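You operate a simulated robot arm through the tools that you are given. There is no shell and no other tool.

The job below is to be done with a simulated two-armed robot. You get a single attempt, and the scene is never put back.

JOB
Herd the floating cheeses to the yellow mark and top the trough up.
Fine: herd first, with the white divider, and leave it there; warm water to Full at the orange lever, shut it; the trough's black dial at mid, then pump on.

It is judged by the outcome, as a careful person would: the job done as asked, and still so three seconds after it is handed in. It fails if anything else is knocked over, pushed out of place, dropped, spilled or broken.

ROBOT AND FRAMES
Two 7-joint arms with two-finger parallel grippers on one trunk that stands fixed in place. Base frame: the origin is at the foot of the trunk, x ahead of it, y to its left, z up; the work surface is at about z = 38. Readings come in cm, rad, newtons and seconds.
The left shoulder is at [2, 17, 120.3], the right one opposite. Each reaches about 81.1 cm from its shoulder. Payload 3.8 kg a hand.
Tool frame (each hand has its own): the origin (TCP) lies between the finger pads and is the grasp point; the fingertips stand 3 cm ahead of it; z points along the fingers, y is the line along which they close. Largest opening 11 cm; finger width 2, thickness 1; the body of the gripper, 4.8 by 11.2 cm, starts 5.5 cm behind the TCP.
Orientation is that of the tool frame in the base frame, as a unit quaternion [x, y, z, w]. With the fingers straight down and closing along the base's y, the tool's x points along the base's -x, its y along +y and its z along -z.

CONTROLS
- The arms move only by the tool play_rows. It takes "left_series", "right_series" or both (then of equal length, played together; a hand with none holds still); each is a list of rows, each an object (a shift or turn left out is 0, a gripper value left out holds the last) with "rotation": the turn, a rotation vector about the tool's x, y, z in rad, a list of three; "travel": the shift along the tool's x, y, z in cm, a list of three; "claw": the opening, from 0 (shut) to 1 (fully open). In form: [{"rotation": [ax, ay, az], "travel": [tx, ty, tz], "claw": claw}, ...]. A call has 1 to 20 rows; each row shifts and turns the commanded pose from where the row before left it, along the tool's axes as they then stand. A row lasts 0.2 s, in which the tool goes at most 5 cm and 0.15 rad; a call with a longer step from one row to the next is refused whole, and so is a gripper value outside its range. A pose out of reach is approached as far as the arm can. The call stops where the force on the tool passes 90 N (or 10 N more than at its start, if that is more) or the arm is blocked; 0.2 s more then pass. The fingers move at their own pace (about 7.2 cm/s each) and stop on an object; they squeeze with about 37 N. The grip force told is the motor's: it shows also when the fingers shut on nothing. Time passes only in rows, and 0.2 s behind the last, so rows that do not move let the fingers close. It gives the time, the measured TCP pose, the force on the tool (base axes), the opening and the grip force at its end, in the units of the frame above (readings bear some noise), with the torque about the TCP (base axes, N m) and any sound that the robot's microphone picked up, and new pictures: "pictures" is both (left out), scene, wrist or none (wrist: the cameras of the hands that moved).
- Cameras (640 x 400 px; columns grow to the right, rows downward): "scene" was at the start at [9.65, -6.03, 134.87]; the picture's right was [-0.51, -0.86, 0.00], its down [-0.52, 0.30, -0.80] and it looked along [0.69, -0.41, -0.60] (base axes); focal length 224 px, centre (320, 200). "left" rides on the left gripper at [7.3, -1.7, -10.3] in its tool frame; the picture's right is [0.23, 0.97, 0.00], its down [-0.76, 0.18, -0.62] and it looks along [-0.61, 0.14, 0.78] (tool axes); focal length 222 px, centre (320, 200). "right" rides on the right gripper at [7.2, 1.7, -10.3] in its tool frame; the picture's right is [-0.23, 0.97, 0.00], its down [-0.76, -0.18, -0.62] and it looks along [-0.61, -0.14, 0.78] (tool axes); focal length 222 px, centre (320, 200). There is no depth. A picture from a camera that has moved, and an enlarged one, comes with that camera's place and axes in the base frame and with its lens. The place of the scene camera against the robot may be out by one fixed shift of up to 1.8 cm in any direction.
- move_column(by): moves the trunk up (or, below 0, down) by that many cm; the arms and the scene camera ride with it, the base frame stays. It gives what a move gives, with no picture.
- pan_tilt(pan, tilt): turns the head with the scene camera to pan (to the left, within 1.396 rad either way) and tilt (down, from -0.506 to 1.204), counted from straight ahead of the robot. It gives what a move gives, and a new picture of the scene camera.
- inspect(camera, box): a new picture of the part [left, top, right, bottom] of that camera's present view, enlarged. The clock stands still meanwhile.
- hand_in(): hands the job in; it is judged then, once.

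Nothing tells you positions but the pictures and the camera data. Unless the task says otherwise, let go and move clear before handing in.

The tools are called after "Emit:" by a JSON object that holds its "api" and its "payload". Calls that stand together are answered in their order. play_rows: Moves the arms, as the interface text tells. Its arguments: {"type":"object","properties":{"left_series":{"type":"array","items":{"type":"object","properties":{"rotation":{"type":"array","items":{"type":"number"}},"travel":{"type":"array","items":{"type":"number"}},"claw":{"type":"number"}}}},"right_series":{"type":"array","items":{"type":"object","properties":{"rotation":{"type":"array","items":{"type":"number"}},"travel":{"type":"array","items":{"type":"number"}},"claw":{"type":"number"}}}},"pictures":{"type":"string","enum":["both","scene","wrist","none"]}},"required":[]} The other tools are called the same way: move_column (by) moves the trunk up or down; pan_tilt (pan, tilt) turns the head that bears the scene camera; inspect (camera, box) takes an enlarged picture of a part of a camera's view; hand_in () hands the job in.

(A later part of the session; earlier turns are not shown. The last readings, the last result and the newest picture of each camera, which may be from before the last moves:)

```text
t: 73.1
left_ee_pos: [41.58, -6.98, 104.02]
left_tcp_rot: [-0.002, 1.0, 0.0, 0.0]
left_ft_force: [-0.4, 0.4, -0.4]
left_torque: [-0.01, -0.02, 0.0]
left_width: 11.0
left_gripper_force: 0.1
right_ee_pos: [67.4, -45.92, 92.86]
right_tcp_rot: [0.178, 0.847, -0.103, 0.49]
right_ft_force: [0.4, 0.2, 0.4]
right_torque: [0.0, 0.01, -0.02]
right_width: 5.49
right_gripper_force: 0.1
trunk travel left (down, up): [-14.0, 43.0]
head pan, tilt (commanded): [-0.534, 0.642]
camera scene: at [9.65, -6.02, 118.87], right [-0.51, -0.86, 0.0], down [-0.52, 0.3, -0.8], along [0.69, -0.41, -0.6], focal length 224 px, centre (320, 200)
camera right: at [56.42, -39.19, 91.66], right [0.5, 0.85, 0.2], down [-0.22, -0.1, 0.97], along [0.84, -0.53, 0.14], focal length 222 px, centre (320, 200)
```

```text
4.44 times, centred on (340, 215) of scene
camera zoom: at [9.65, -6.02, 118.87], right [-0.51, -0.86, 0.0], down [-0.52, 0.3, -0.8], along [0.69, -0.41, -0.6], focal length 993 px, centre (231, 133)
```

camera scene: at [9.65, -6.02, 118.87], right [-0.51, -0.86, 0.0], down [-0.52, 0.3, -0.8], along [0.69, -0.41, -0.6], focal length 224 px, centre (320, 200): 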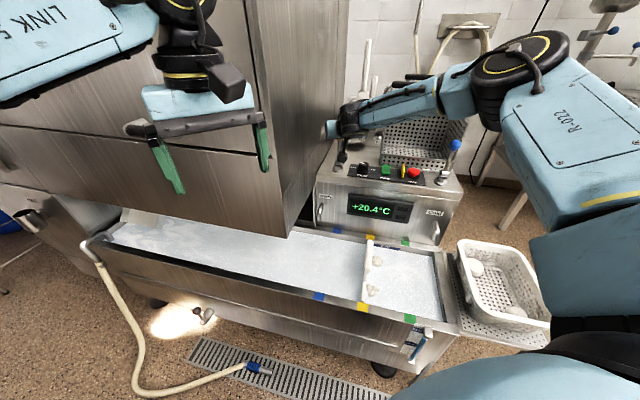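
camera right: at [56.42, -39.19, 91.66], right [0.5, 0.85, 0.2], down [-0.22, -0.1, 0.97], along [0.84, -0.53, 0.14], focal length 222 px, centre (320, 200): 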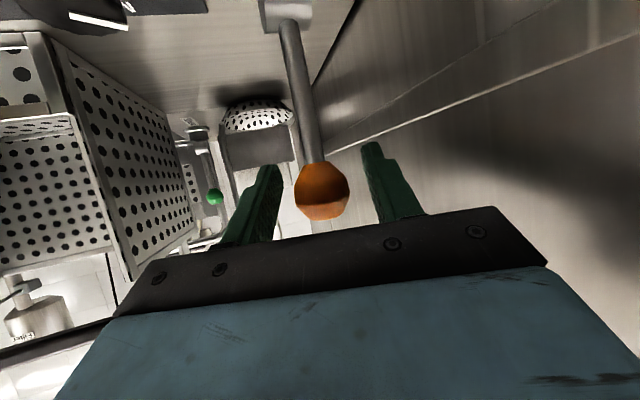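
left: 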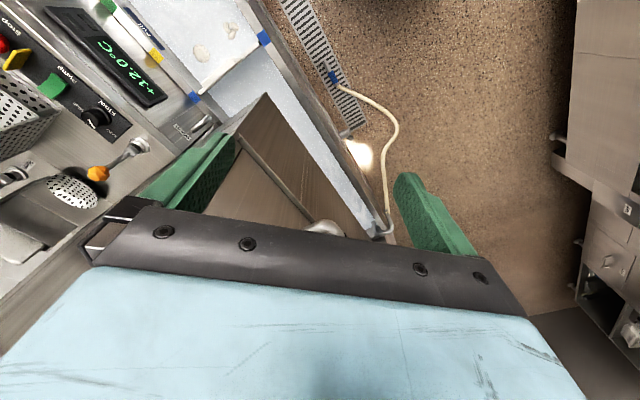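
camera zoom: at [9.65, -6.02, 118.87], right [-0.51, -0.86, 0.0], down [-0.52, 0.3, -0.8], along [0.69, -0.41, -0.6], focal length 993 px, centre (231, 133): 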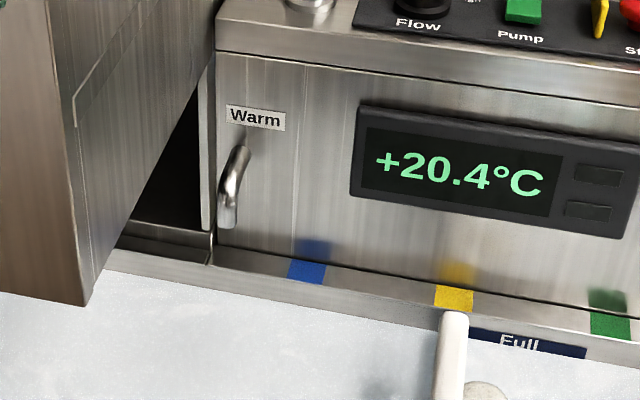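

Emit:
{"api": "play_rows", "payload": {"right_series": [{"travel": [0, 0, -2]}, {"travel": [0, 0, -2.5]}, {"travel": [0, 0, -2.5]}, {"travel": [0, 0, -2.5]}, {"travel": [0, 0, -2.5]}, {}], "pictures": "both"}}

Emit:
{"api": "inspect", "payload": {"camera": "scene", "box": [310, 100, 410, 190]}}

Emit:
{"api": "inspect", "payload": {"camera": "scene", "box": [365, 235, 415, 265]}}

Emit:
{"api": "inspect", "payload": {"camera": "right", "box": [120, 0, 360, 170]}}

```text
t: 74.5
left_ee_pos: [41.6, -6.81, 104.1]
left_tcp_rot: [-0.001, 1.0, 0.0, 0.0]
left_ft_force: [-0.5, 0.0, 0.8]
left_torque: [-0.04, -0.04, -0.01]
left_width: 11.01
left_gripper_force: 0.0
right_ee_pos: [57.68, -41.61, 98.72]
right_tcp_rot: [0.178, 0.847, -0.103, 0.49]
right_ft_force: [0.1, -0.8, -0.5]
right_torque: [-0.01, 0.0, 0.07]
right_width: 5.5
right_gripper_force: 0.0
trunk travel left (down, up): [-14.0, 43.0]
head pan, tilt (commanded): [-0.534, 0.642]
camera scene: at [9.65, -6.03, 118.87], right [-0.51, -0.86, 0.0], down [-0.52, 0.3, -0.8], along [0.69, -0.41, -0.6], focal length 224 px, centre (320, 200)
camera right: at [46.83, -34.85, 97.53], right [0.5, 0.85, 0.2], down [-0.22, -0.1, 0.97], along [0.84, -0.53, 0.14], focal length 222 px, centre (320, 200)
```

scene: 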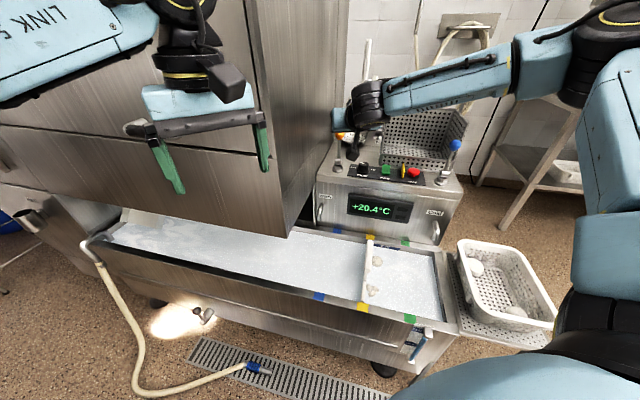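
right: 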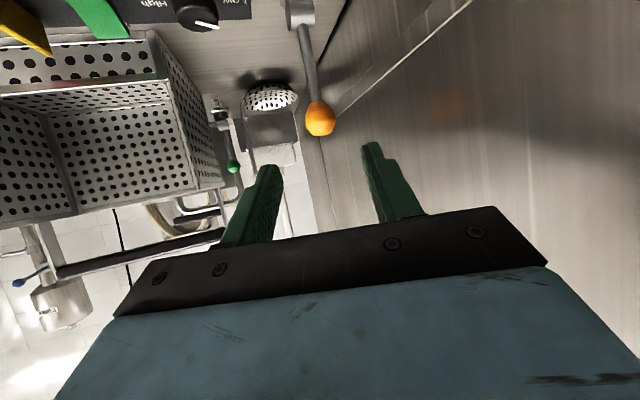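

```text
4.44 times, centred on (360, 145) of scene
camera zoom: at [9.65, -6.03, 118.87], right [-0.51, -0.86, 0.0], down [-0.52, 0.3, -0.8], along [0.69, -0.41, -0.6], focal length 993 px, centre (142, 444)
```

zoom: 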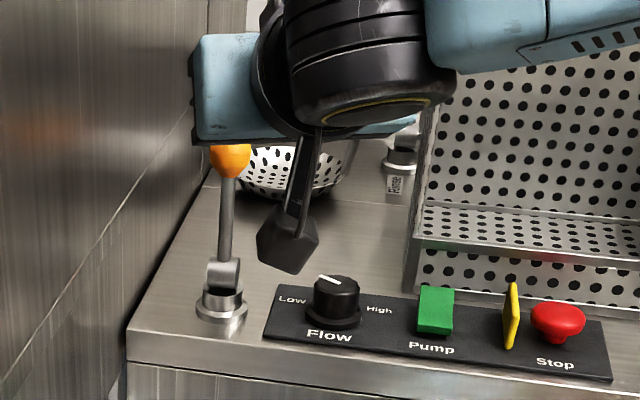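

```text
12.80 times, centred on (390, 250) of scene
camera zoom: at [9.65, -6.03, 118.87], right [-0.51, -0.86, 0.0], down [-0.52, 0.3, -0.8], along [0.69, -0.41, -0.6], focal length 2860 px, centre (-576, -440)
```

zoom: 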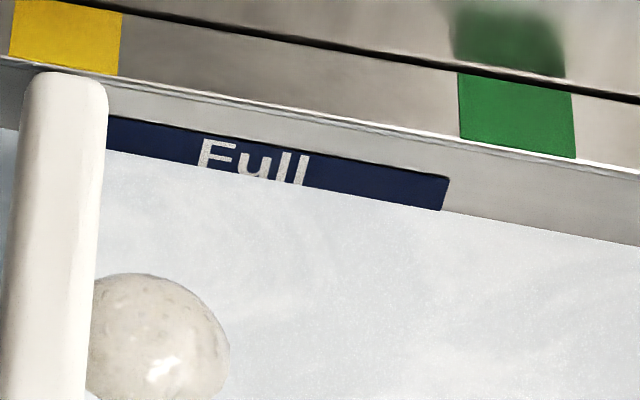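

```text
2.35 times, centred on (240, 85) of right
camera zoom: at [46.83, -34.85, 97.53], right [0.5, 0.85, 0.2], down [-0.22, -0.1, 0.97], along [0.84, -0.53, 0.14], focal length 523 px, centre (508, 471)
```

zoom: 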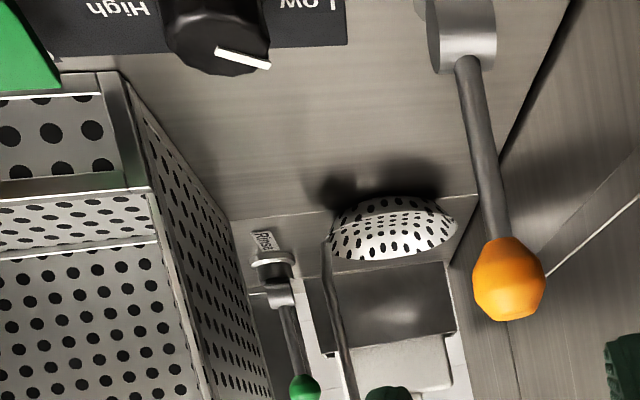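

The lever is upright and shut, and the water sits about mid-height on the Full plaque. Next is the Flow dial, near (61,-52) with its top at about z=83 and pointing at Low, about 60° counter-clockwise from Mid. I'll pitch the hand down, re-aim, and move above it.

Emit:
{"api": "play_rows", "payload": {"right_series": [{"rotation": [0, 0.1163, 0], "claw": 0.6}, {"rotation": [0, 0.1163, 0]}, {"rotation": [0, 0.1163, 0]}, {"rotation": [-0.0697, 0, -0.083]}, {"rotation": [-0.0697, 0, -0.083]}, {"rotation": [-0.0697, 0, -0.083]}, {"travel": [1.91, -2.56, 1.3]}, {"travel": [1.91, -2.56, 1.3]}, {"travel": [1.91, -2.56, 1.3]}, {"travel": [1.91, -2.56, 1.3]}, {}], "pictures": "both"}}

Emit:
{"api": "inspect", "payload": {"camera": "right", "box": [220, 40, 420, 240]}}

```text
t: 76.9
left_ee_pos: [41.59, -6.79, 104.08]
left_tcp_rot: [-0.001, 1.0, 0.0, 0.0]
left_ft_force: [0.2, -0.6, 0.2]
left_torque: [0.0, 0.02, -0.05]
left_width: 11.01
left_gripper_force: 0.1
right_ee_pos: [54.33, -51.75, 89.92]
right_tcp_rot: [0.043, 0.938, -0.017, 0.342]
right_ft_force: [0.5, -0.2, -0.2]
right_torque: [0.05, -0.03, 0.0]
right_width: 6.59
right_gripper_force: 0.0
trunk travel left (down, up): [-14.0, 43.0]
head pan, tilt (commanded): [-0.534, 0.642]
camera scene: at [9.64, -6.02, 118.87], right [-0.51, -0.86, 0.0], down [-0.52, 0.3, -0.8], along [0.69, -0.41, -0.6], focal length 224 px, centre (320, 200)
camera right: at [42.23, -48.97, 93.06], right [0.26, 0.95, 0.15], down [0.16, -0.19, 0.97], along [0.95, -0.23, -0.21], focal length 222 px, centre (320, 200)
```

scene: 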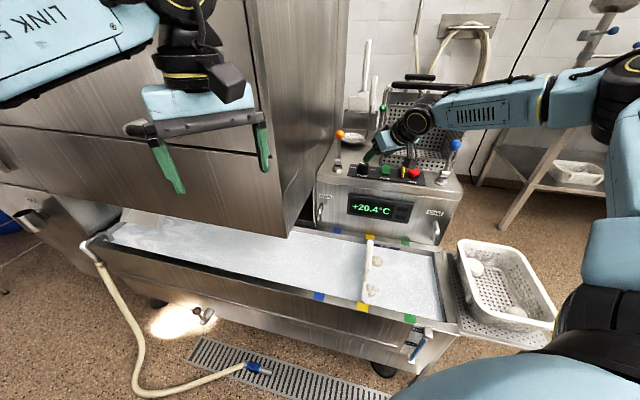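
right: 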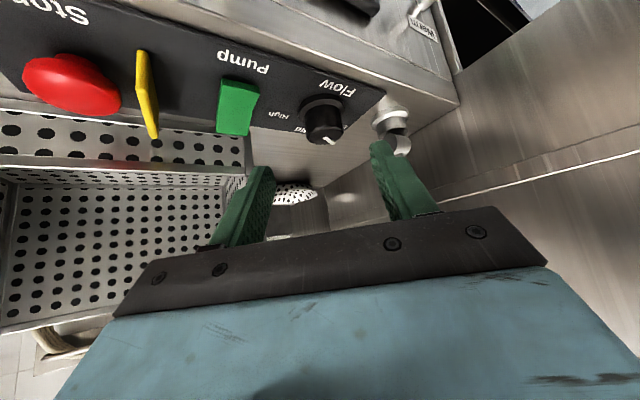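

```text
2.00 times, centred on (320, 140) of right
camera zoom: at [42.23, -48.97, 93.06], right [0.26, 0.95, 0.15], down [0.16, -0.19, 0.97], along [0.95, -0.23, -0.21], focal length 444 px, centre (320, 320)
```

zoom: 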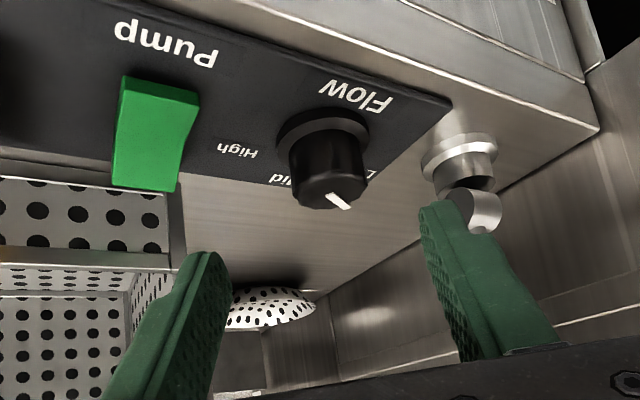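

The dial is confirmed at (61.0,-52.0). I'm advancing so the fingers straddle the knob above its skirt.

Emit:
{"api": "play_rows", "payload": {"right_series": [{"travel": [-0.02, 0.07, 2.2]}, {"travel": [-0.02, 0.07, 2.2]}, {"travel": [-0.02, 0.07, 2]}, {"travel": [-0.02, 0.07, 1.3]}, {"travel": [0, 0, 0.75]}, {}], "pictures": "both"}}

Emit:
{"api": "inspect", "payload": {"camera": "right", "box": [220, 40, 420, 240]}}

Emit:
{"api": "inspect", "payload": {"camera": "scene", "box": [310, 110, 440, 200]}}

```text
t: 78.3
left_ee_pos: [41.64, -6.86, 104.12]
left_tcp_rot: [-0.001, 1.0, -0.001, 0.0]
left_ft_force: [0.2, 0.4, -0.1]
left_torque: [-0.02, 0.03, 0.01]
left_width: 10.99
left_gripper_force: 0.0
right_ee_pos: [59.99, -51.98, 83.39]
right_tcp_rot: [0.042, 0.938, -0.016, 0.344]
right_ft_force: [-0.4, -0.1, 0.6]
right_torque: [-0.01, 0.01, 0.01]
right_width: 6.58
right_gripper_force: 0.1
trunk travel left (down, up): [-14.0, 43.0]
head pan, tilt (commanded): [-0.534, 0.642]
camera scene: at [9.65, -6.02, 118.87], right [-0.51, -0.86, 0.0], down [-0.52, 0.3, -0.8], along [0.69, -0.41, -0.6], focal length 224 px, centre (320, 200)
camera right: at [47.85, -49.06, 86.62], right [0.26, 0.95, 0.15], down [0.16, -0.19, 0.97], along [0.95, -0.23, -0.21], focal length 222 px, centre (320, 200)
```

scene: 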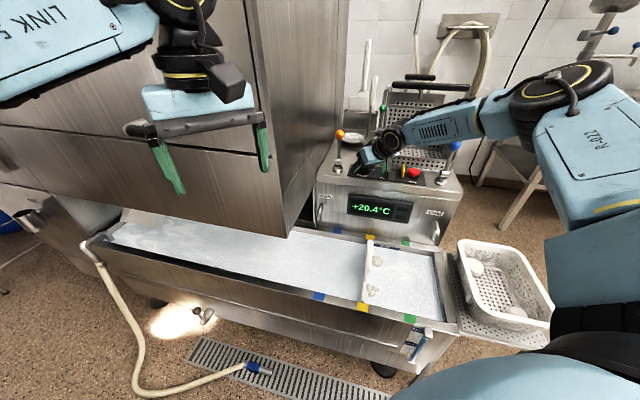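
right: 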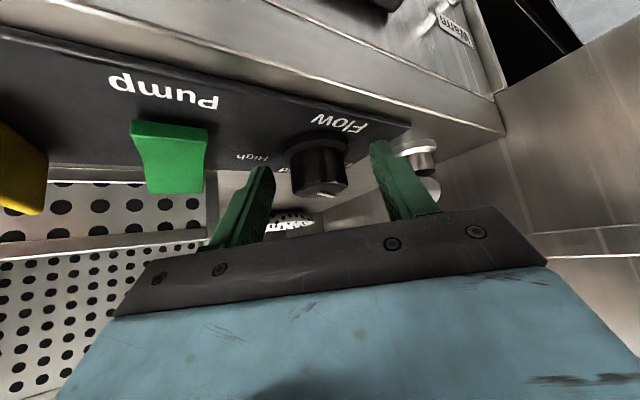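

```text
2.00 times, centred on (320, 140) of right
camera zoom: at [47.85, -49.06, 86.62], right [0.26, 0.95, 0.15], down [0.16, -0.19, 0.97], along [0.95, -0.23, -0.21], focal length 444 px, centre (320, 320)
```

zoom: 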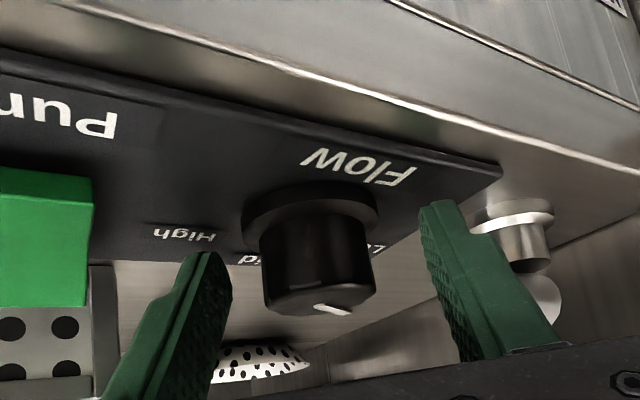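

```text
4.44 times, centred on (375, 155) of scene
camera zoom: at [9.65, -6.02, 118.87], right [-0.51, -0.86, 0.0], down [-0.52, 0.3, -0.8], along [0.69, -0.41, -0.6], focal length 993 px, centre (76, 400)
```

zoom: 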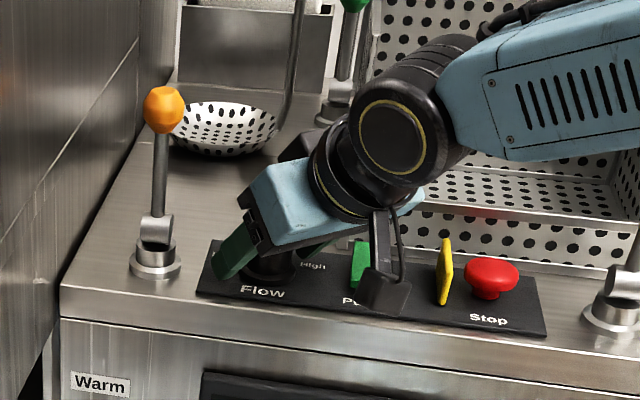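

Emit:
{"api": "play_rows", "payload": {"right_series": [{"claw": 0.4}, {"claw": 0.3}, {"claw": 0.2}, {"claw": 0}, {}], "pictures": "wrist"}}

Emit:
{"api": "inspect", "payload": {"camera": "right", "box": [220, 40, 420, 240]}}

```text
t: 79.5
left_ee_pos: [41.62, -6.84, 104.15]
left_tcp_rot: [-0.002, 1.0, -0.001, 0.0]
left_ft_force: [0.6, 0.0, 0.3]
left_torque: [0.02, 0.03, 0.0]
left_width: 11.01
left_gripper_force: 0.0
right_ee_pos: [59.91, -52.08, 83.41]
right_tcp_rot: [0.042, 0.938, -0.016, 0.343]
right_ft_force: [0.0, -5.7, 0.9]
right_torque: [-0.3, -0.01, -0.05]
right_width: 4.37
right_gripper_force: 44.7
trunk travel left (down, up): [-14.0, 43.0]
head pan, tilt (commanded): [-0.534, 0.642]
camera right: at [47.82, -49.15, 86.6], right [0.26, 0.95, 0.15], down [0.16, -0.19, 0.97], along [0.95, -0.23, -0.21], focal length 222 px, centre (320, 200)
```

right: 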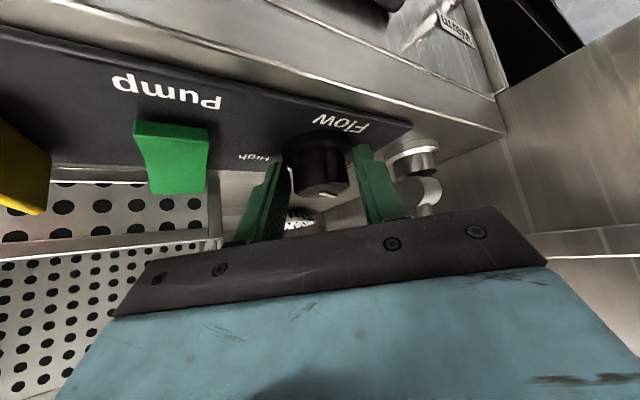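

```text
2.00 times, centred on (320, 140) of right
camera zoom: at [47.82, -49.15, 86.6], right [0.26, 0.95, 0.15], down [0.16, -0.19, 0.97], along [0.95, -0.23, -0.21], focal length 444 px, centre (320, 320)
```

zoom: 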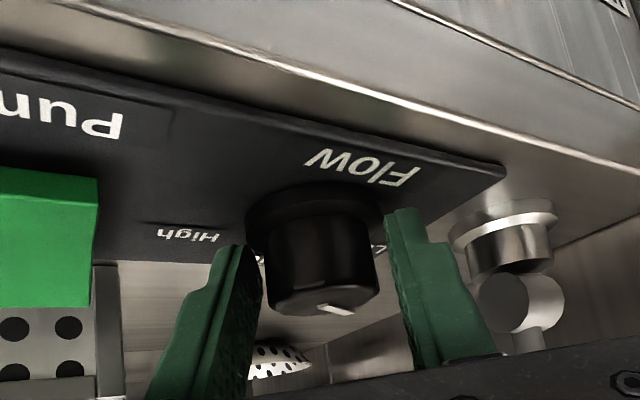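

The grip landed on the skirt (4.4 cm). I'll open, raise slightly, and take the knob body instead.

Emit:
{"api": "play_rows", "payload": {"right_series": [{"claw": 0.55}, {}, {"travel": [-0.2, 0.1, -0.75]}, {}, {"claw": 0.3}, {"claw": 0.2}, {"claw": 0}, {}, {}], "pictures": "wrist"}}

Emit:
{"api": "inspect", "payload": {"camera": "right", "box": [220, 40, 420, 240]}}

```text
t: 81.5
left_ee_pos: [41.57, -6.91, 104.2]
left_tcp_rot: [-0.001, 1.0, 0.0, 0.0]
left_ft_force: [0.2, 0.6, 0.5]
left_torque: [-0.03, 0.01, 0.02]
left_width: 11.01
left_gripper_force: 0.1
right_ee_pos: [59.43, -52.0, 84.09]
right_tcp_rot: [0.043, 0.938, -0.017, 0.344]
right_ft_force: [-1.5, -14.0, 3.3]
right_torque: [-0.38, 0.32, -0.21]
right_width: 3.34
right_gripper_force: 45.0
trunk travel left (down, up): [-14.0, 43.0]
head pan, tilt (commanded): [-0.534, 0.642]
camera right: at [47.37, -49.09, 87.31], right [0.26, 0.95, 0.15], down [0.16, -0.19, 0.97], along [0.95, -0.23, -0.21], focal length 222 px, centre (320, 200)
```

right: 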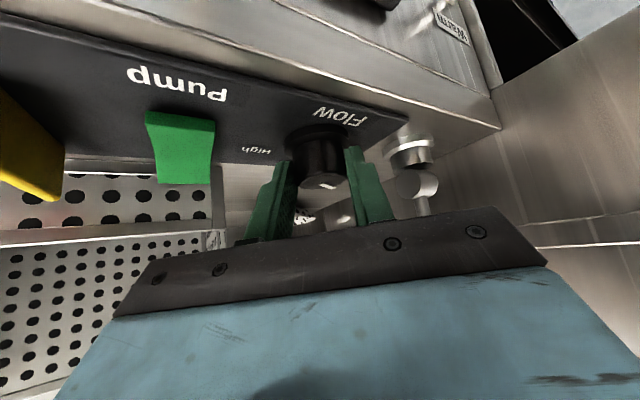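

```text
2.00 times, centred on (320, 140) of right
camera zoom: at [47.37, -49.09, 87.31], right [0.26, 0.95, 0.15], down [0.16, -0.19, 0.97], along [0.95, -0.23, -0.21], focal length 444 px, centre (320, 320)
```

zoom: 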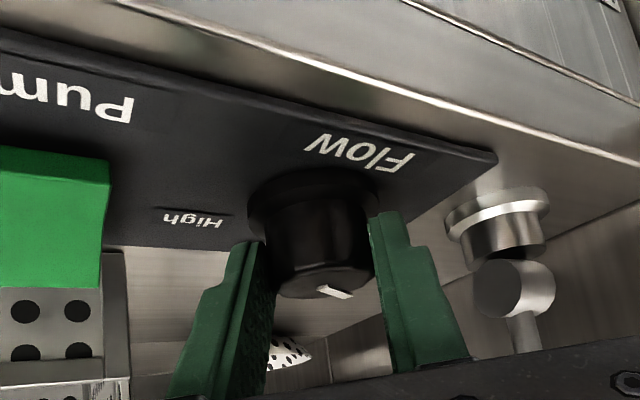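

The knob body is gripped at 3.3 cm. Now I'll rotate the hand clockwise about the knob's vertical axis, half way first.

Emit:
{"api": "play_rows", "payload": {"right_series": [{"rotation": [0.0842, 0, 0.1003], "travel": [0, 0.06, 0]}, {"rotation": [0.0842, 0, 0.1003], "travel": [0, 0.206, 0]}, {"rotation": [0.0842, 0, 0.1003], "travel": [0, 0.206, 0]}, {"rotation": [0.0842, 0, 0.1003], "travel": [0, 0.206, 0]}, {}], "pictures": "both"}}

Emit:
{"api": "inspect", "payload": {"camera": "right", "box": [220, 40, 420, 240]}}

```text
t: 82.7
left_ee_pos: [41.63, -6.93, 104.14]
left_tcp_rot: [-0.001, 1.0, 0.001, 0.0]
left_ft_force: [-0.6, 0.7, -0.2]
left_torque: [-0.02, -0.02, -0.02]
left_width: 10.99
left_gripper_force: 0.1
right_ee_pos: [59.7, -51.28, 84.24]
right_tcp_rot: [0.285, 0.895, -0.104, 0.328]
right_ft_force: [-2.5, -16.6, 4.3]
right_torque: [-0.65, 0.02, -0.22]
right_width: 3.33
right_gripper_force: 44.7
trunk travel left (down, up): [-14.0, 43.0]
head pan, tilt (commanded): [-0.534, 0.642]
camera scene: at [9.6, -6.14, 118.87], right [-0.51, -0.86, 0.0], down [-0.52, 0.3, -0.8], along [0.69, -0.41, -0.6], focal length 224 px, centre (320, 200)
camera right: at [50.66, -42.73, 87.32], right [0.7, 0.69, 0.15], down [0.04, -0.25, 0.97], along [0.71, -0.68, -0.21], focal length 222 px, centre (320, 200)
```

scene: 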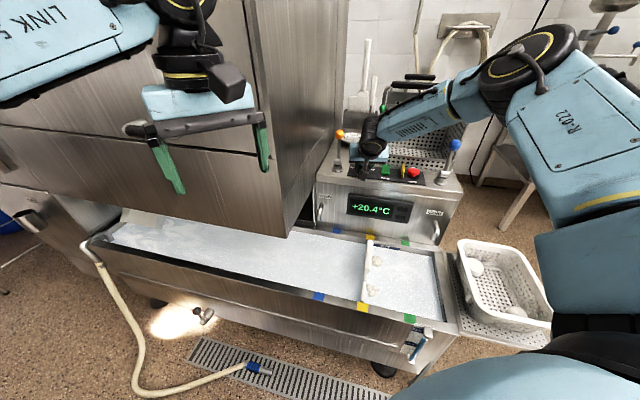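
right: 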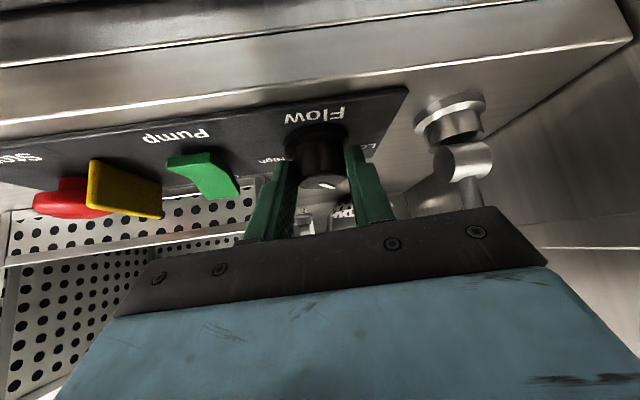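

```text
2.00 times, centred on (320, 140) of right
camera zoom: at [50.66, -42.73, 87.32], right [0.7, 0.69, 0.15], down [0.04, -0.25, 0.97], along [0.71, -0.68, -0.21], focal length 444 px, centre (320, 320)
```

zoom: 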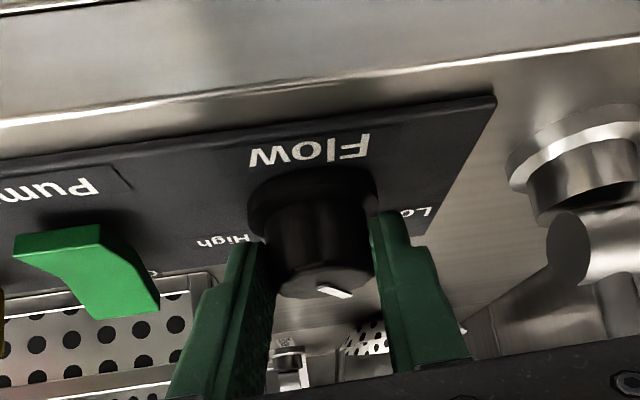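

The knob is turning with the hand. I'll continue clockwise to Mid.

Emit:
{"api": "play_rows", "payload": {"right_series": [{"rotation": [0.0842, 0, 0.1003], "travel": [0, 0.206, 0]}, {"rotation": [0.0842, 0, 0.1003], "travel": [0, 0.206, 0]}, {"rotation": [0.0842, 0, 0.1003], "travel": [0, 0.206, 0]}, {}], "pictures": "both"}}

Emit:
{"api": "inspect", "payload": {"camera": "right", "box": [220, 40, 420, 240]}}

Emit:
{"api": "inspect", "payload": {"camera": "scene", "box": [320, 120, 420, 200]}}

```text
t: 83.7
left_ee_pos: [41.59, -6.94, 104.1]
left_tcp_rot: [-0.002, 1.0, 0.0, 0.001]
left_ft_force: [0.1, 0.1, 0.2]
left_torque: [0.03, 0.03, -0.01]
left_width: 10.98
left_gripper_force: 0.0
right_ee_pos: [60.11, -50.91, 84.15]
right_tcp_rot: [0.455, 0.822, -0.165, 0.301]
right_ft_force: [-9.1, -17.8, 2.6]
right_torque: [-1.03, -0.07, -0.24]
right_width: 3.33
right_gripper_force: 45.2
trunk travel left (down, up): [-14.0, 43.0]
head pan, tilt (commanded): [-0.534, 0.642]
camera scene: at [9.55, -6.16, 118.87], right [-0.51, -0.86, 0.0], down [-0.51, 0.31, -0.8], along [0.69, -0.41, -0.6], focal length 224 px, centre (320, 200)
camera right: at [55.0, -39.52, 87.34], right [0.92, 0.37, 0.15], down [-0.06, -0.25, 0.97], along [0.39, -0.9, -0.21], focal length 222 px, centre (320, 200)
```

scene: 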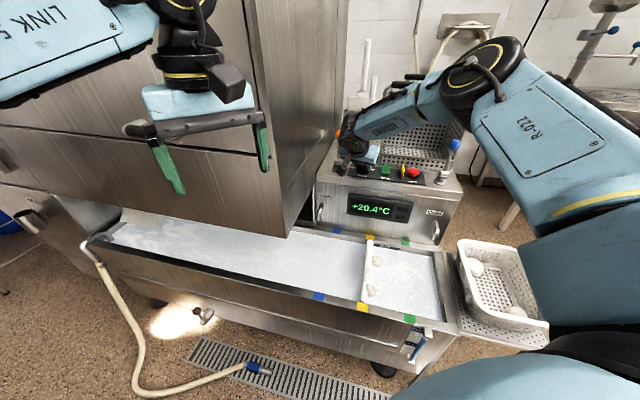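
right: 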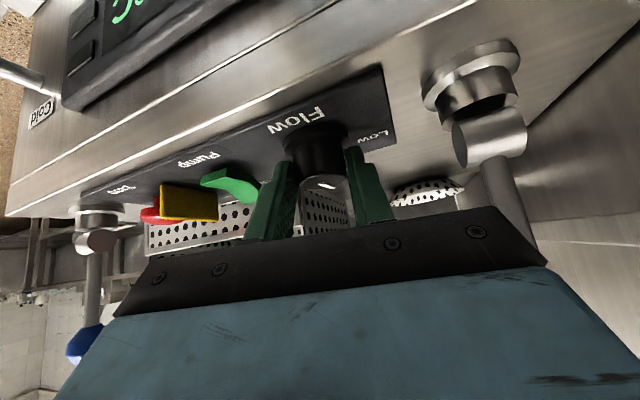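

```text
2.00 times, centred on (320, 140) of right
camera zoom: at [55.0, -39.52, 87.34], right [0.92, 0.37, 0.15], down [-0.06, -0.25, 0.97], along [0.39, -0.9, -0.21], focal length 444 px, centre (320, 320)
```

zoom: 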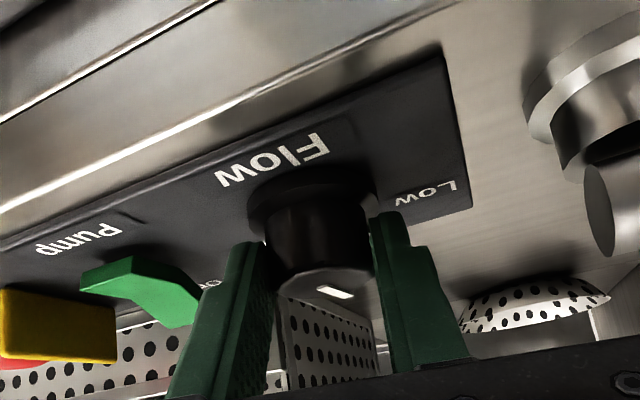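

```text
5.00 times, centred on (370, 160) of scene
camera zoom: at [9.55, -6.16, 118.87], right [-0.51, -0.86, 0.0], down [-0.51, 0.31, -0.8], along [0.69, -0.41, -0.6], focal length 1117 px, centre (70, 400)
```

zoom: 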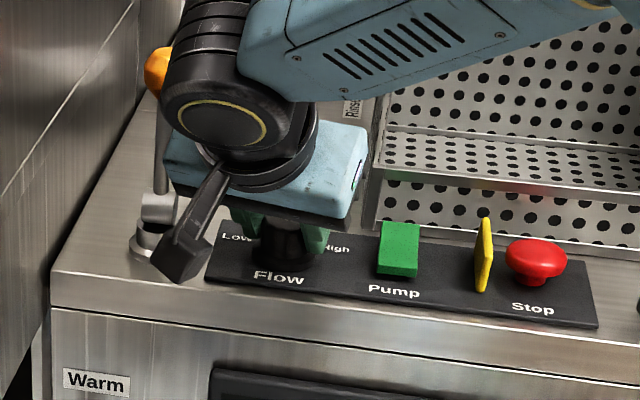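

Emit:
{"api": "play_rows", "payload": {"right_series": [{"rotation": [0.0368, 0, 0.0438], "travel": [0, 0.09, 0]}, {"rotation": [0.0368, 0, 0.0438], "travel": [0, 0.09, 0]}, {}], "pictures": "wrist"}}

Emit:
{"api": "play_rows", "payload": {"right_series": [{"claw": 0.4}, {"claw": 0.6}, {}], "pictures": "wrist"}}

```text
t: 84.5
left_ee_pos: [41.67, -7.05, 104.0]
left_tcp_rot: [-0.001, 1.0, 0.002, -0.002]
left_ft_force: [1.0, -0.3, 0.7]
left_torque: [-0.01, 0.0, 0.0]
left_width: 11.01
left_gripper_force: 0.0
right_ee_pos: [60.36, -50.55, 84.13]
right_tcp_rot: [0.5, 0.796, -0.18, 0.291]
right_ft_force: [6.9, -20.4, -5.5]
right_torque: [-0.65, -0.26, -0.08]
right_width: 3.31
right_gripper_force: 45.2
right hand out of reach, approached as far as the arm can: row 2
trunk travel left (down, up): [-14.0, 43.0]
head pan, tilt (commanded): [-0.534, 0.642]
camera right: at [56.38, -38.89, 87.38], right [0.95, 0.27, 0.15], down [-0.08, -0.24, 0.97], along [0.29, -0.93, -0.21], focal length 222 px, centre (320, 200)
```

right: 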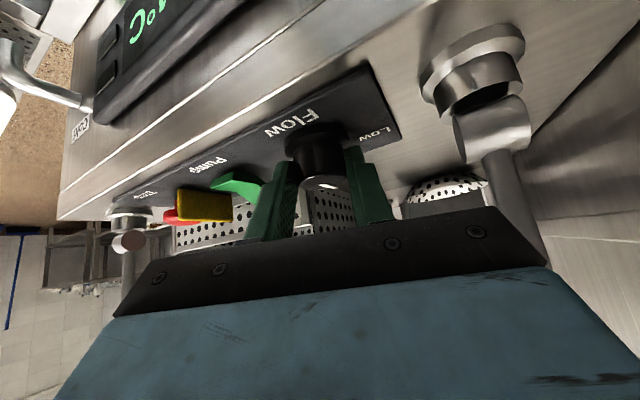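

```text
t: 85.3
left_ee_pos: [41.65, -6.9, 104.1]
left_tcp_rot: [-0.001, 1.0, -0.001, 0.001]
left_ft_force: [0.4, -0.8, 0.6]
left_torque: [0.02, -0.02, -0.01]
left_width: 10.98
left_gripper_force: 0.0
right_ee_pos: [60.17, -50.51, 84.44]
right_tcp_rot: [0.5, 0.795, -0.181, 0.291]
right_ft_force: [0.4, 0.4, 0.2]
right_torque: [-0.02, 0.0, 0.01]
right_width: 6.59
right_gripper_force: 0.1
trunk travel left (down, up): [-14.0, 43.0]
head pan, tilt (commanded): [-0.534, 0.642]
camera right: at [56.3, -38.71, 87.54], right [0.95, 0.27, 0.15], down [-0.08, -0.24, 0.97], along [0.29, -0.93, -0.21], focal length 222 px, centre (320, 200)
```

right: 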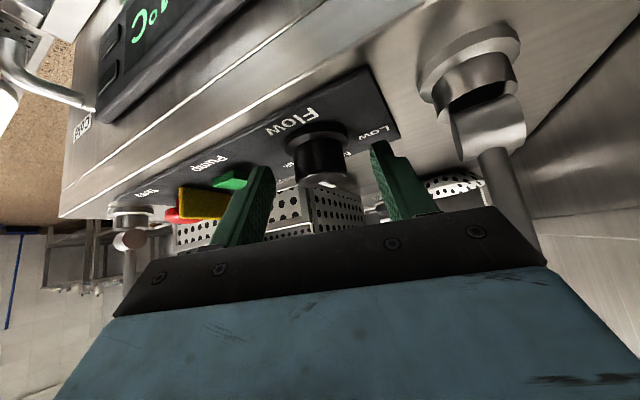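

Emit:
{"api": "play_rows", "payload": {"right_series": [{"travel": [0, 0, -2]}, {"travel": [0, 0, -2.5]}, {"travel": [0, 0, -2.5]}, {"travel": [0, 0, -2.5]}, {"travel": [0, 0, -2.5]}, {}], "pictures": "both"}}

Emit:
{"api": "inspect", "payload": {"camera": "scene", "box": [340, 150, 420, 200]}}

Emit:
{"api": "inspect", "payload": {"camera": "right", "box": [220, 40, 420, 200]}}

```text
t: 86.7
left_ee_pos: [41.69, -6.72, 104.16]
left_tcp_rot: [-0.001, 1.0, -0.001, 0.0]
left_ft_force: [0.1, -0.2, 0.4]
left_torque: [-0.01, -0.01, 0.02]
left_width: 10.99
left_gripper_force: 0.1
right_ee_pos: [56.61, -43.52, 93.5]
right_tcp_rot: [0.5, 0.795, -0.182, 0.29]
right_ft_force: [0.5, 0.8, -0.1]
right_torque: [0.01, 0.0, -0.02]
right_width: 6.59
right_gripper_force: 0.1
trunk travel left (down, up): [-14.0, 43.0]
head pan, tilt (commanded): [-0.534, 0.642]
camera scene: at [9.65, -6.03, 118.87], right [-0.51, -0.86, 0.0], down [-0.52, 0.3, -0.8], along [0.69, -0.41, -0.6], focal length 224 px, centre (320, 200)
camera right: at [52.71, -31.72, 96.72], right [0.95, 0.27, 0.15], down [-0.08, -0.24, 0.97], along [0.29, -0.93, -0.21], focal length 222 px, centre (320, 200)
```

scene: 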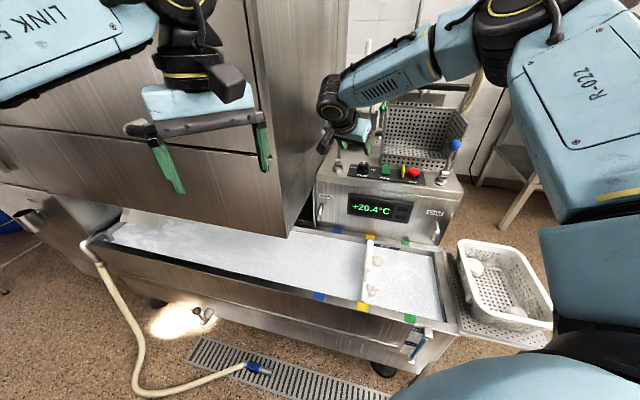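
right: 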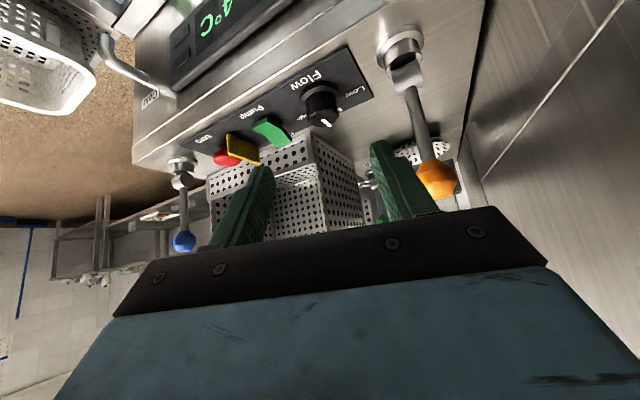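

```text
8.00 times, centred on (380, 175) of scene
camera zoom: at [9.65, -6.03, 118.87], right [-0.51, -0.86, 0.0], down [-0.52, 0.3, -0.8], along [0.69, -0.41, -0.6], focal length 1788 px, centre (-160, 400)
```

zoom: 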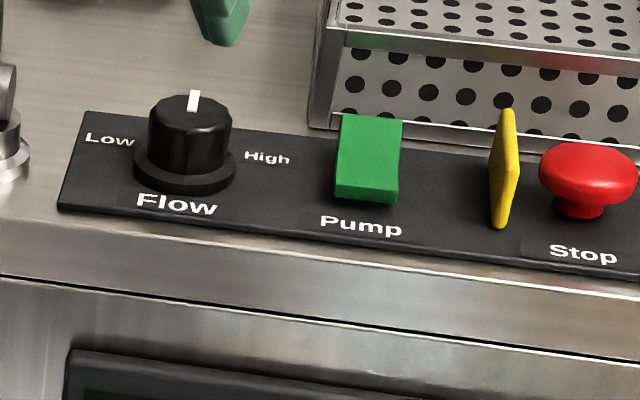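

```text
2.50 times, centred on (320, 120) of right
camera zoom: at [52.71, -31.72, 96.72], right [0.95, 0.27, 0.15], down [-0.08, -0.24, 0.97], along [0.29, -0.93, -0.21], focal length 555 px, centre (320, 400)
```

zoom: 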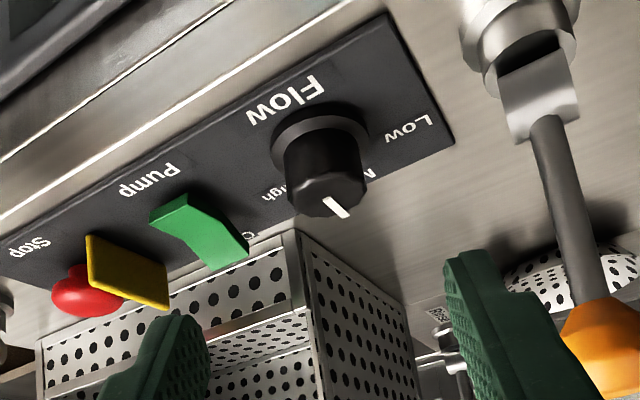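

The dial pointer is at Mid. The green Pump rocker has its rear ("On") half raised, with its back end near (57,-58,83). I'll close the fingers, re-aim, and hover above that rear half.

Emit:
{"api": "play_rows", "payload": {"right_series": [{"rotation": [-0.0894, 0, -0.1065], "claw": 0.3}, {"rotation": [-0.0894, 0, -0.1065], "claw": 0.1}, {"rotation": [-0.0894, 0, -0.1065], "claw": 0}, {"rotation": [0, 0.087, 0]}, {"travel": [-1.24, -2.72, 1.94]}, {"travel": [-1.24, -2.72, 1.94]}, {"travel": [-1.24, -2.72, 1.94]}, {"travel": [-1.24, -2.72, 1.94]}, {}], "pictures": "both"}}

Emit:
{"api": "inspect", "payload": {"camera": "right", "box": [200, 60, 440, 220]}}

Emit:
{"api": "inspect", "payload": {"camera": "scene", "box": [340, 130, 450, 200]}}

```text
t: 88.7
left_ee_pos: [41.72, -6.77, 104.11]
left_tcp_rot: [-0.001, 1.0, 0.0, 0.0]
left_ft_force: [-0.1, 0.0, 0.5]
left_torque: [-0.02, 0.02, 0.01]
left_width: 11.01
left_gripper_force: 0.0
right_ee_pos: [56.36, -57.49, 90.06]
right_tcp_rot: [0.329, 0.894, -0.104, 0.284]
right_ft_force: [1.3, 0.6, -1.6]
right_torque: [0.0, -0.03, 0.03]
right_width: 0.0
right_gripper_force: 37.0
trunk travel left (down, up): [-14.0, 43.0]
head pan, tilt (commanded): [-0.534, 0.642]
camera scene: at [9.65, -6.02, 118.87], right [-0.51, -0.86, 0.0], down [-0.52, 0.3, -0.8], along [0.69, -0.41, -0.6], focal length 224 px, centre (320, 200)
camera right: at [48.31, -48.34, 94.35], right [0.77, 0.62, 0.13], down [0.09, -0.31, 0.95], along [0.63, -0.72, -0.29], focal length 222 px, centre (320, 200)
```

scene: 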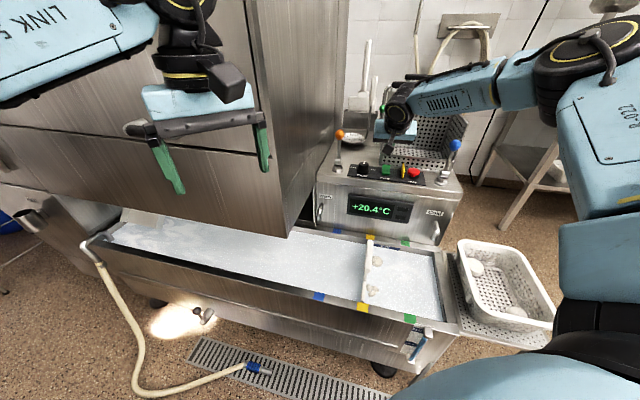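
right: 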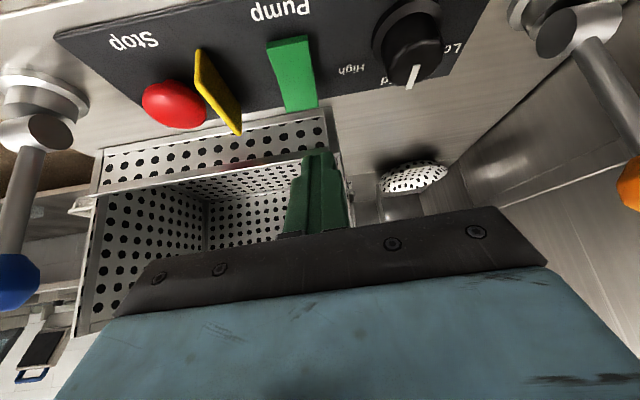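

```text
2.50 times, centred on (320, 140) of right
camera zoom: at [48.31, -48.34, 94.35], right [0.77, 0.62, 0.13], down [0.09, -0.31, 0.95], along [0.63, -0.72, -0.29], focal length 555 px, centre (320, 350)
```

zoom: 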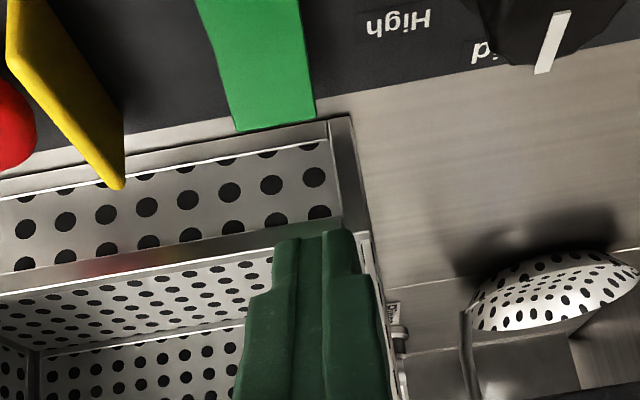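

```text
5.71 times, centred on (395, 165) of scene
camera zoom: at [9.65, -6.02, 118.87], right [-0.51, -0.86, 0.0], down [-0.52, 0.3, -0.8], along [0.69, -0.41, -0.6], focal length 1277 px, centre (-109, 400)
```

zoom: 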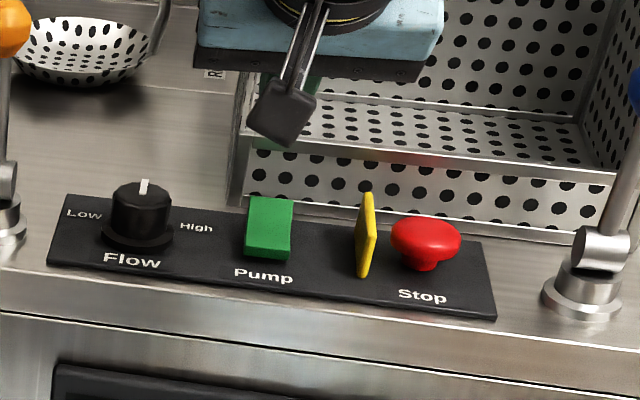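

Emit:
{"api": "play_rows", "payload": {"right_series": [{"travel": [0.55, -0.18, 1.04]}, {"travel": [0.55, -0.18, 1.04]}, {"travel": [0.56, -0.17, 1.03]}, {}], "pictures": "both"}}

Emit:
{"api": "inspect", "payload": {"camera": "right", "box": [200, 60, 440, 220]}}

Emit:
{"api": "inspect", "payload": {"camera": "scene", "box": [340, 130, 450, 200]}}

```text
t: 89.7
left_ee_pos: [41.56, -6.88, 104.01]
left_tcp_rot: [-0.001, 1.0, 0.0, -0.001]
left_ft_force: [0.2, 0.5, 0.8]
left_torque: [-0.01, -0.01, -0.02]
left_width: 11.01
left_gripper_force: 0.0
right_ee_pos: [56.34, -58.1, 86.61]
right_tcp_rot: [0.329, 0.895, -0.104, 0.284]
right_ft_force: [0.2, 0.4, 0.5]
right_torque: [0.02, 0.0, 0.03]
right_width: 0.0
right_gripper_force: 37.1
trunk travel left (down, up): [-14.0, 43.0]
head pan, tilt (commanded): [-0.534, 0.642]
camera scene: at [9.65, -6.02, 118.87], right [-0.51, -0.86, 0.0], down [-0.52, 0.3, -0.8], along [0.69, -0.41, -0.6], focal length 224 px, centre (320, 200)
camera right: at [48.23, -49.0, 90.76], right [0.77, 0.62, 0.13], down [0.09, -0.31, 0.95], along [0.63, -0.72, -0.29], focal length 222 px, centre (320, 200)
```

scene: 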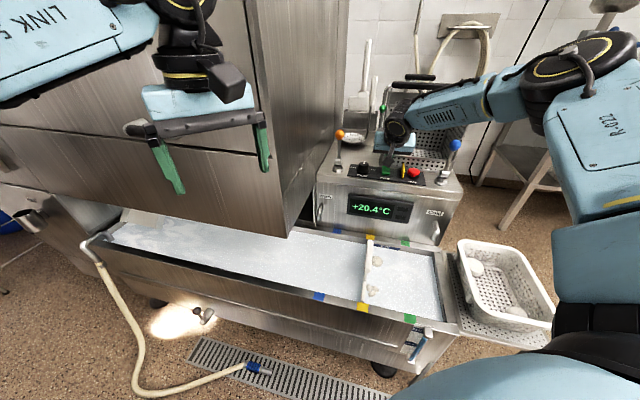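
right: 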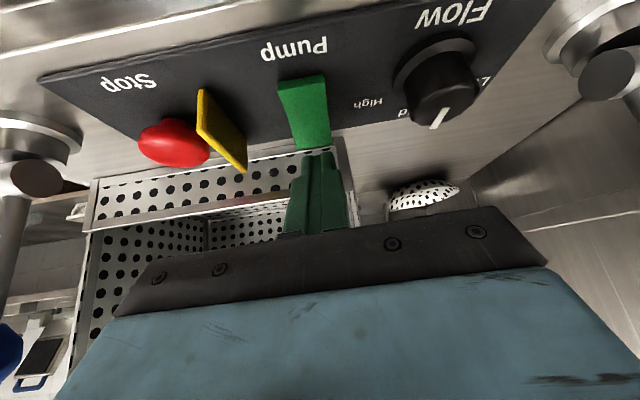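

```text
2.50 times, centred on (320, 140) of right
camera zoom: at [48.23, -49.0, 90.76], right [0.77, 0.62, 0.13], down [0.09, -0.31, 0.95], along [0.63, -0.72, -0.29], focal length 555 px, centre (320, 350)
```

zoom: 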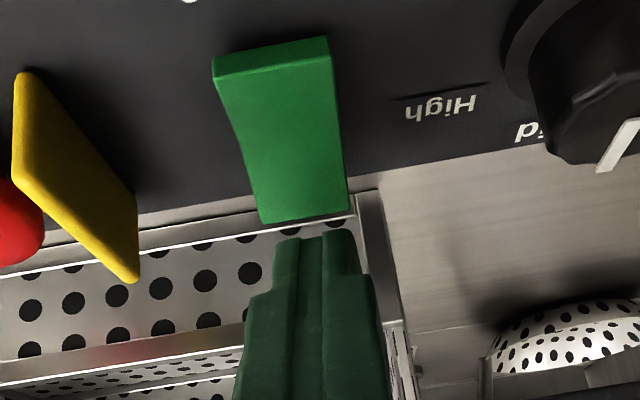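

```text
5.71 times, centred on (395, 165) of scene
camera zoom: at [9.65, -6.02, 118.87], right [-0.51, -0.86, 0.0], down [-0.52, 0.3, -0.8], along [0.69, -0.41, -0.6], focal length 1277 px, centre (-109, 400)
```

zoom: 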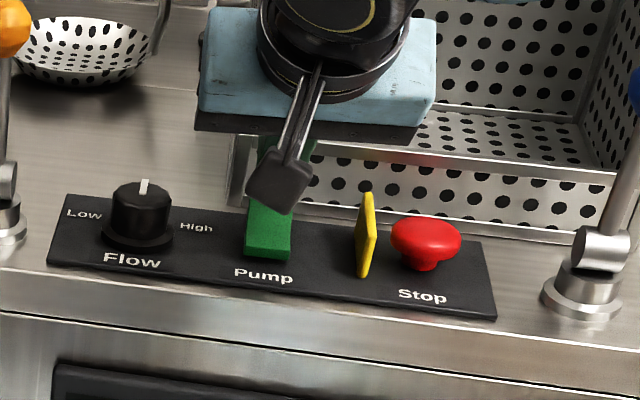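

The fingertips are just above the rear of the rocker. I'm lowering slowly until contact.

Emit:
{"api": "play_rows", "payload": {"right_series": [{"travel": [0.174, 0, 0.2445]}, {"travel": [0.174, 0, 0.2445]}, {"travel": [0.174, 0, 0.2445]}, {"travel": [0.116, 0, 0.163]}, {}], "pictures": "both"}}

Emit:
{"api": "inspect", "payload": {"camera": "right", "box": [200, 60, 440, 220]}}

```text
t: 90.9
left_ee_pos: [41.5, -6.93, 104.16]
left_tcp_rot: [-0.001, 1.0, 0.0, -0.001]
left_ft_force: [-0.7, 0.5, 0.7]
left_torque: [0.04, 0.02, -0.02]
left_width: 11.0
left_gripper_force: 0.1
right_ee_pos: [56.16, -58.21, 85.48]
right_tcp_rot: [0.329, 0.894, -0.103, 0.285]
right_ft_force: [-1.0, 0.2, 0.4]
right_torque: [0.02, -0.01, -0.04]
right_width: 0.04
right_gripper_force: 36.4
trunk travel left (down, up): [-14.0, 43.0]
head pan, tilt (commanded): [-0.534, 0.642]
camera scene: at [9.65, -6.02, 118.87], right [-0.51, -0.86, 0.0], down [-0.52, 0.3, -0.8], along [0.69, -0.41, -0.6], focal length 224 px, centre (320, 200)
camera right: at [48.11, -49.1, 89.67], right [0.77, 0.62, 0.13], down [0.09, -0.31, 0.95], along [0.63, -0.72, -0.29], focal length 222 px, centre (320, 200)
```

scene: 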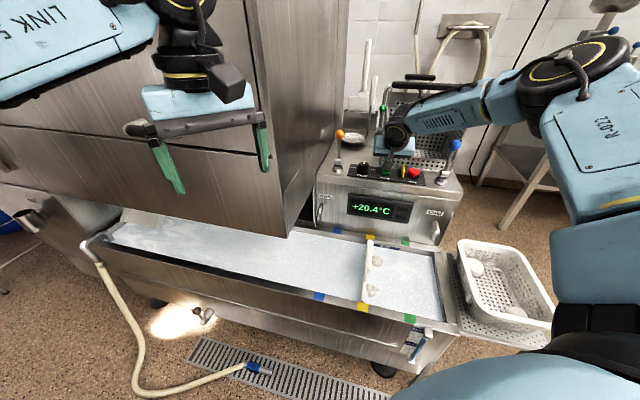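
right: 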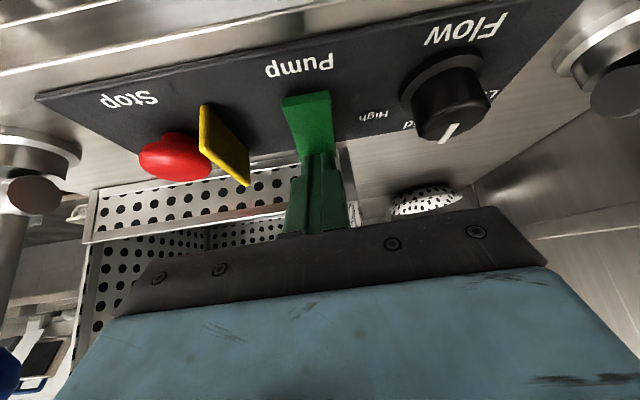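

```text
2.50 times, centred on (320, 140) of right
camera zoom: at [48.11, -49.1, 89.67], right [0.77, 0.62, 0.13], down [0.09, -0.31, 0.95], along [0.63, -0.72, -0.29], focal length 555 px, centre (320, 350)
```

zoom: 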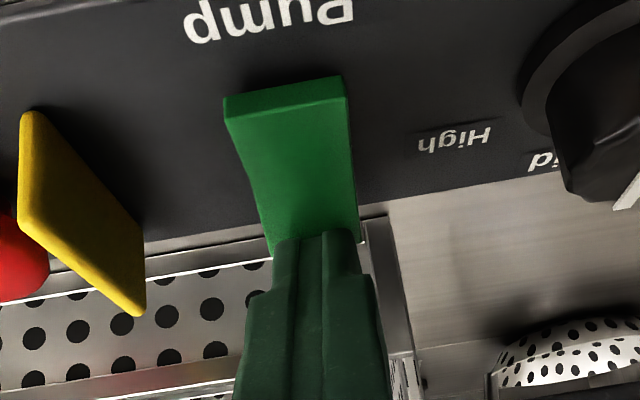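

Emit:
{"api": "play_rows", "payload": {"right_series": [{"travel": [0.145, 0, 0.204]}, {"travel": [0.145, 0, 0.204]}, {"travel": [0.087, 0, 0.122]}, {}], "pictures": "wrist"}}

Emit:
{"api": "inspect", "payload": {"camera": "right", "box": [200, 60, 440, 220]}}

```text
t: 91.9
left_ee_pos: [41.6, -6.92, 104.21]
left_tcp_rot: [-0.001, 1.0, 0.0, 0.0]
left_ft_force: [-0.3, -0.3, -0.3]
left_torque: [0.01, 0.0, 0.02]
left_width: 10.98
left_gripper_force: 0.0
right_ee_pos: [56.05, -58.25, 84.68]
right_tcp_rot: [0.329, 0.895, -0.104, 0.283]
right_ft_force: [0.1, -0.4, 0.4]
right_torque: [0.0, 0.01, 0.0]
right_width: 0.0
right_gripper_force: 36.5
trunk travel left (down, up): [-14.0, 43.0]
head pan, tilt (commanded): [-0.534, 0.642]
camera right: at [48.03, -49.08, 88.94], right [0.77, 0.62, 0.13], down [0.09, -0.31, 0.95], along [0.63, -0.72, -0.29], focal length 222 px, centre (320, 200)
```

right: 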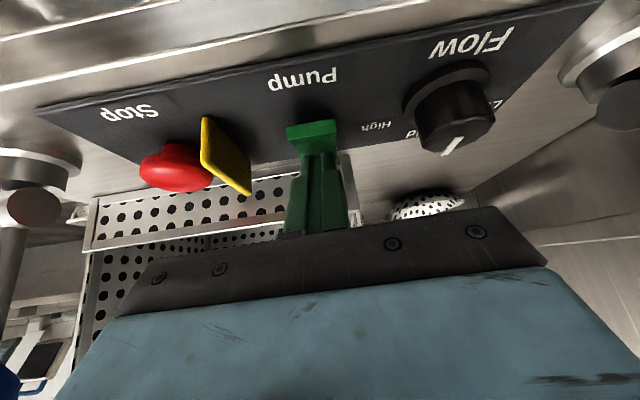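

```text
2.50 times, centred on (320, 140) of right
camera zoom: at [48.03, -49.08, 88.94], right [0.77, 0.62, 0.13], down [0.09, -0.31, 0.95], along [0.63, -0.72, -0.29], focal length 555 px, centre (320, 350)
```

zoom: 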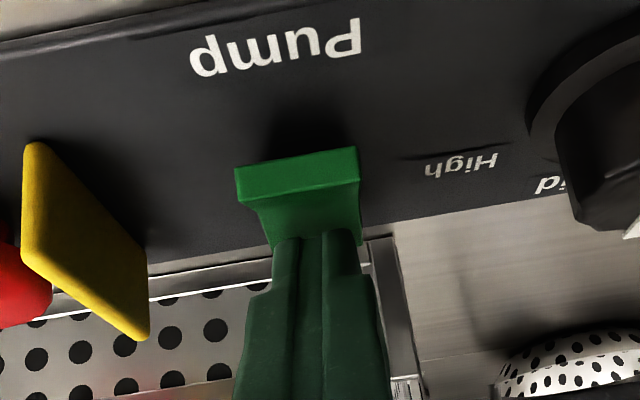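

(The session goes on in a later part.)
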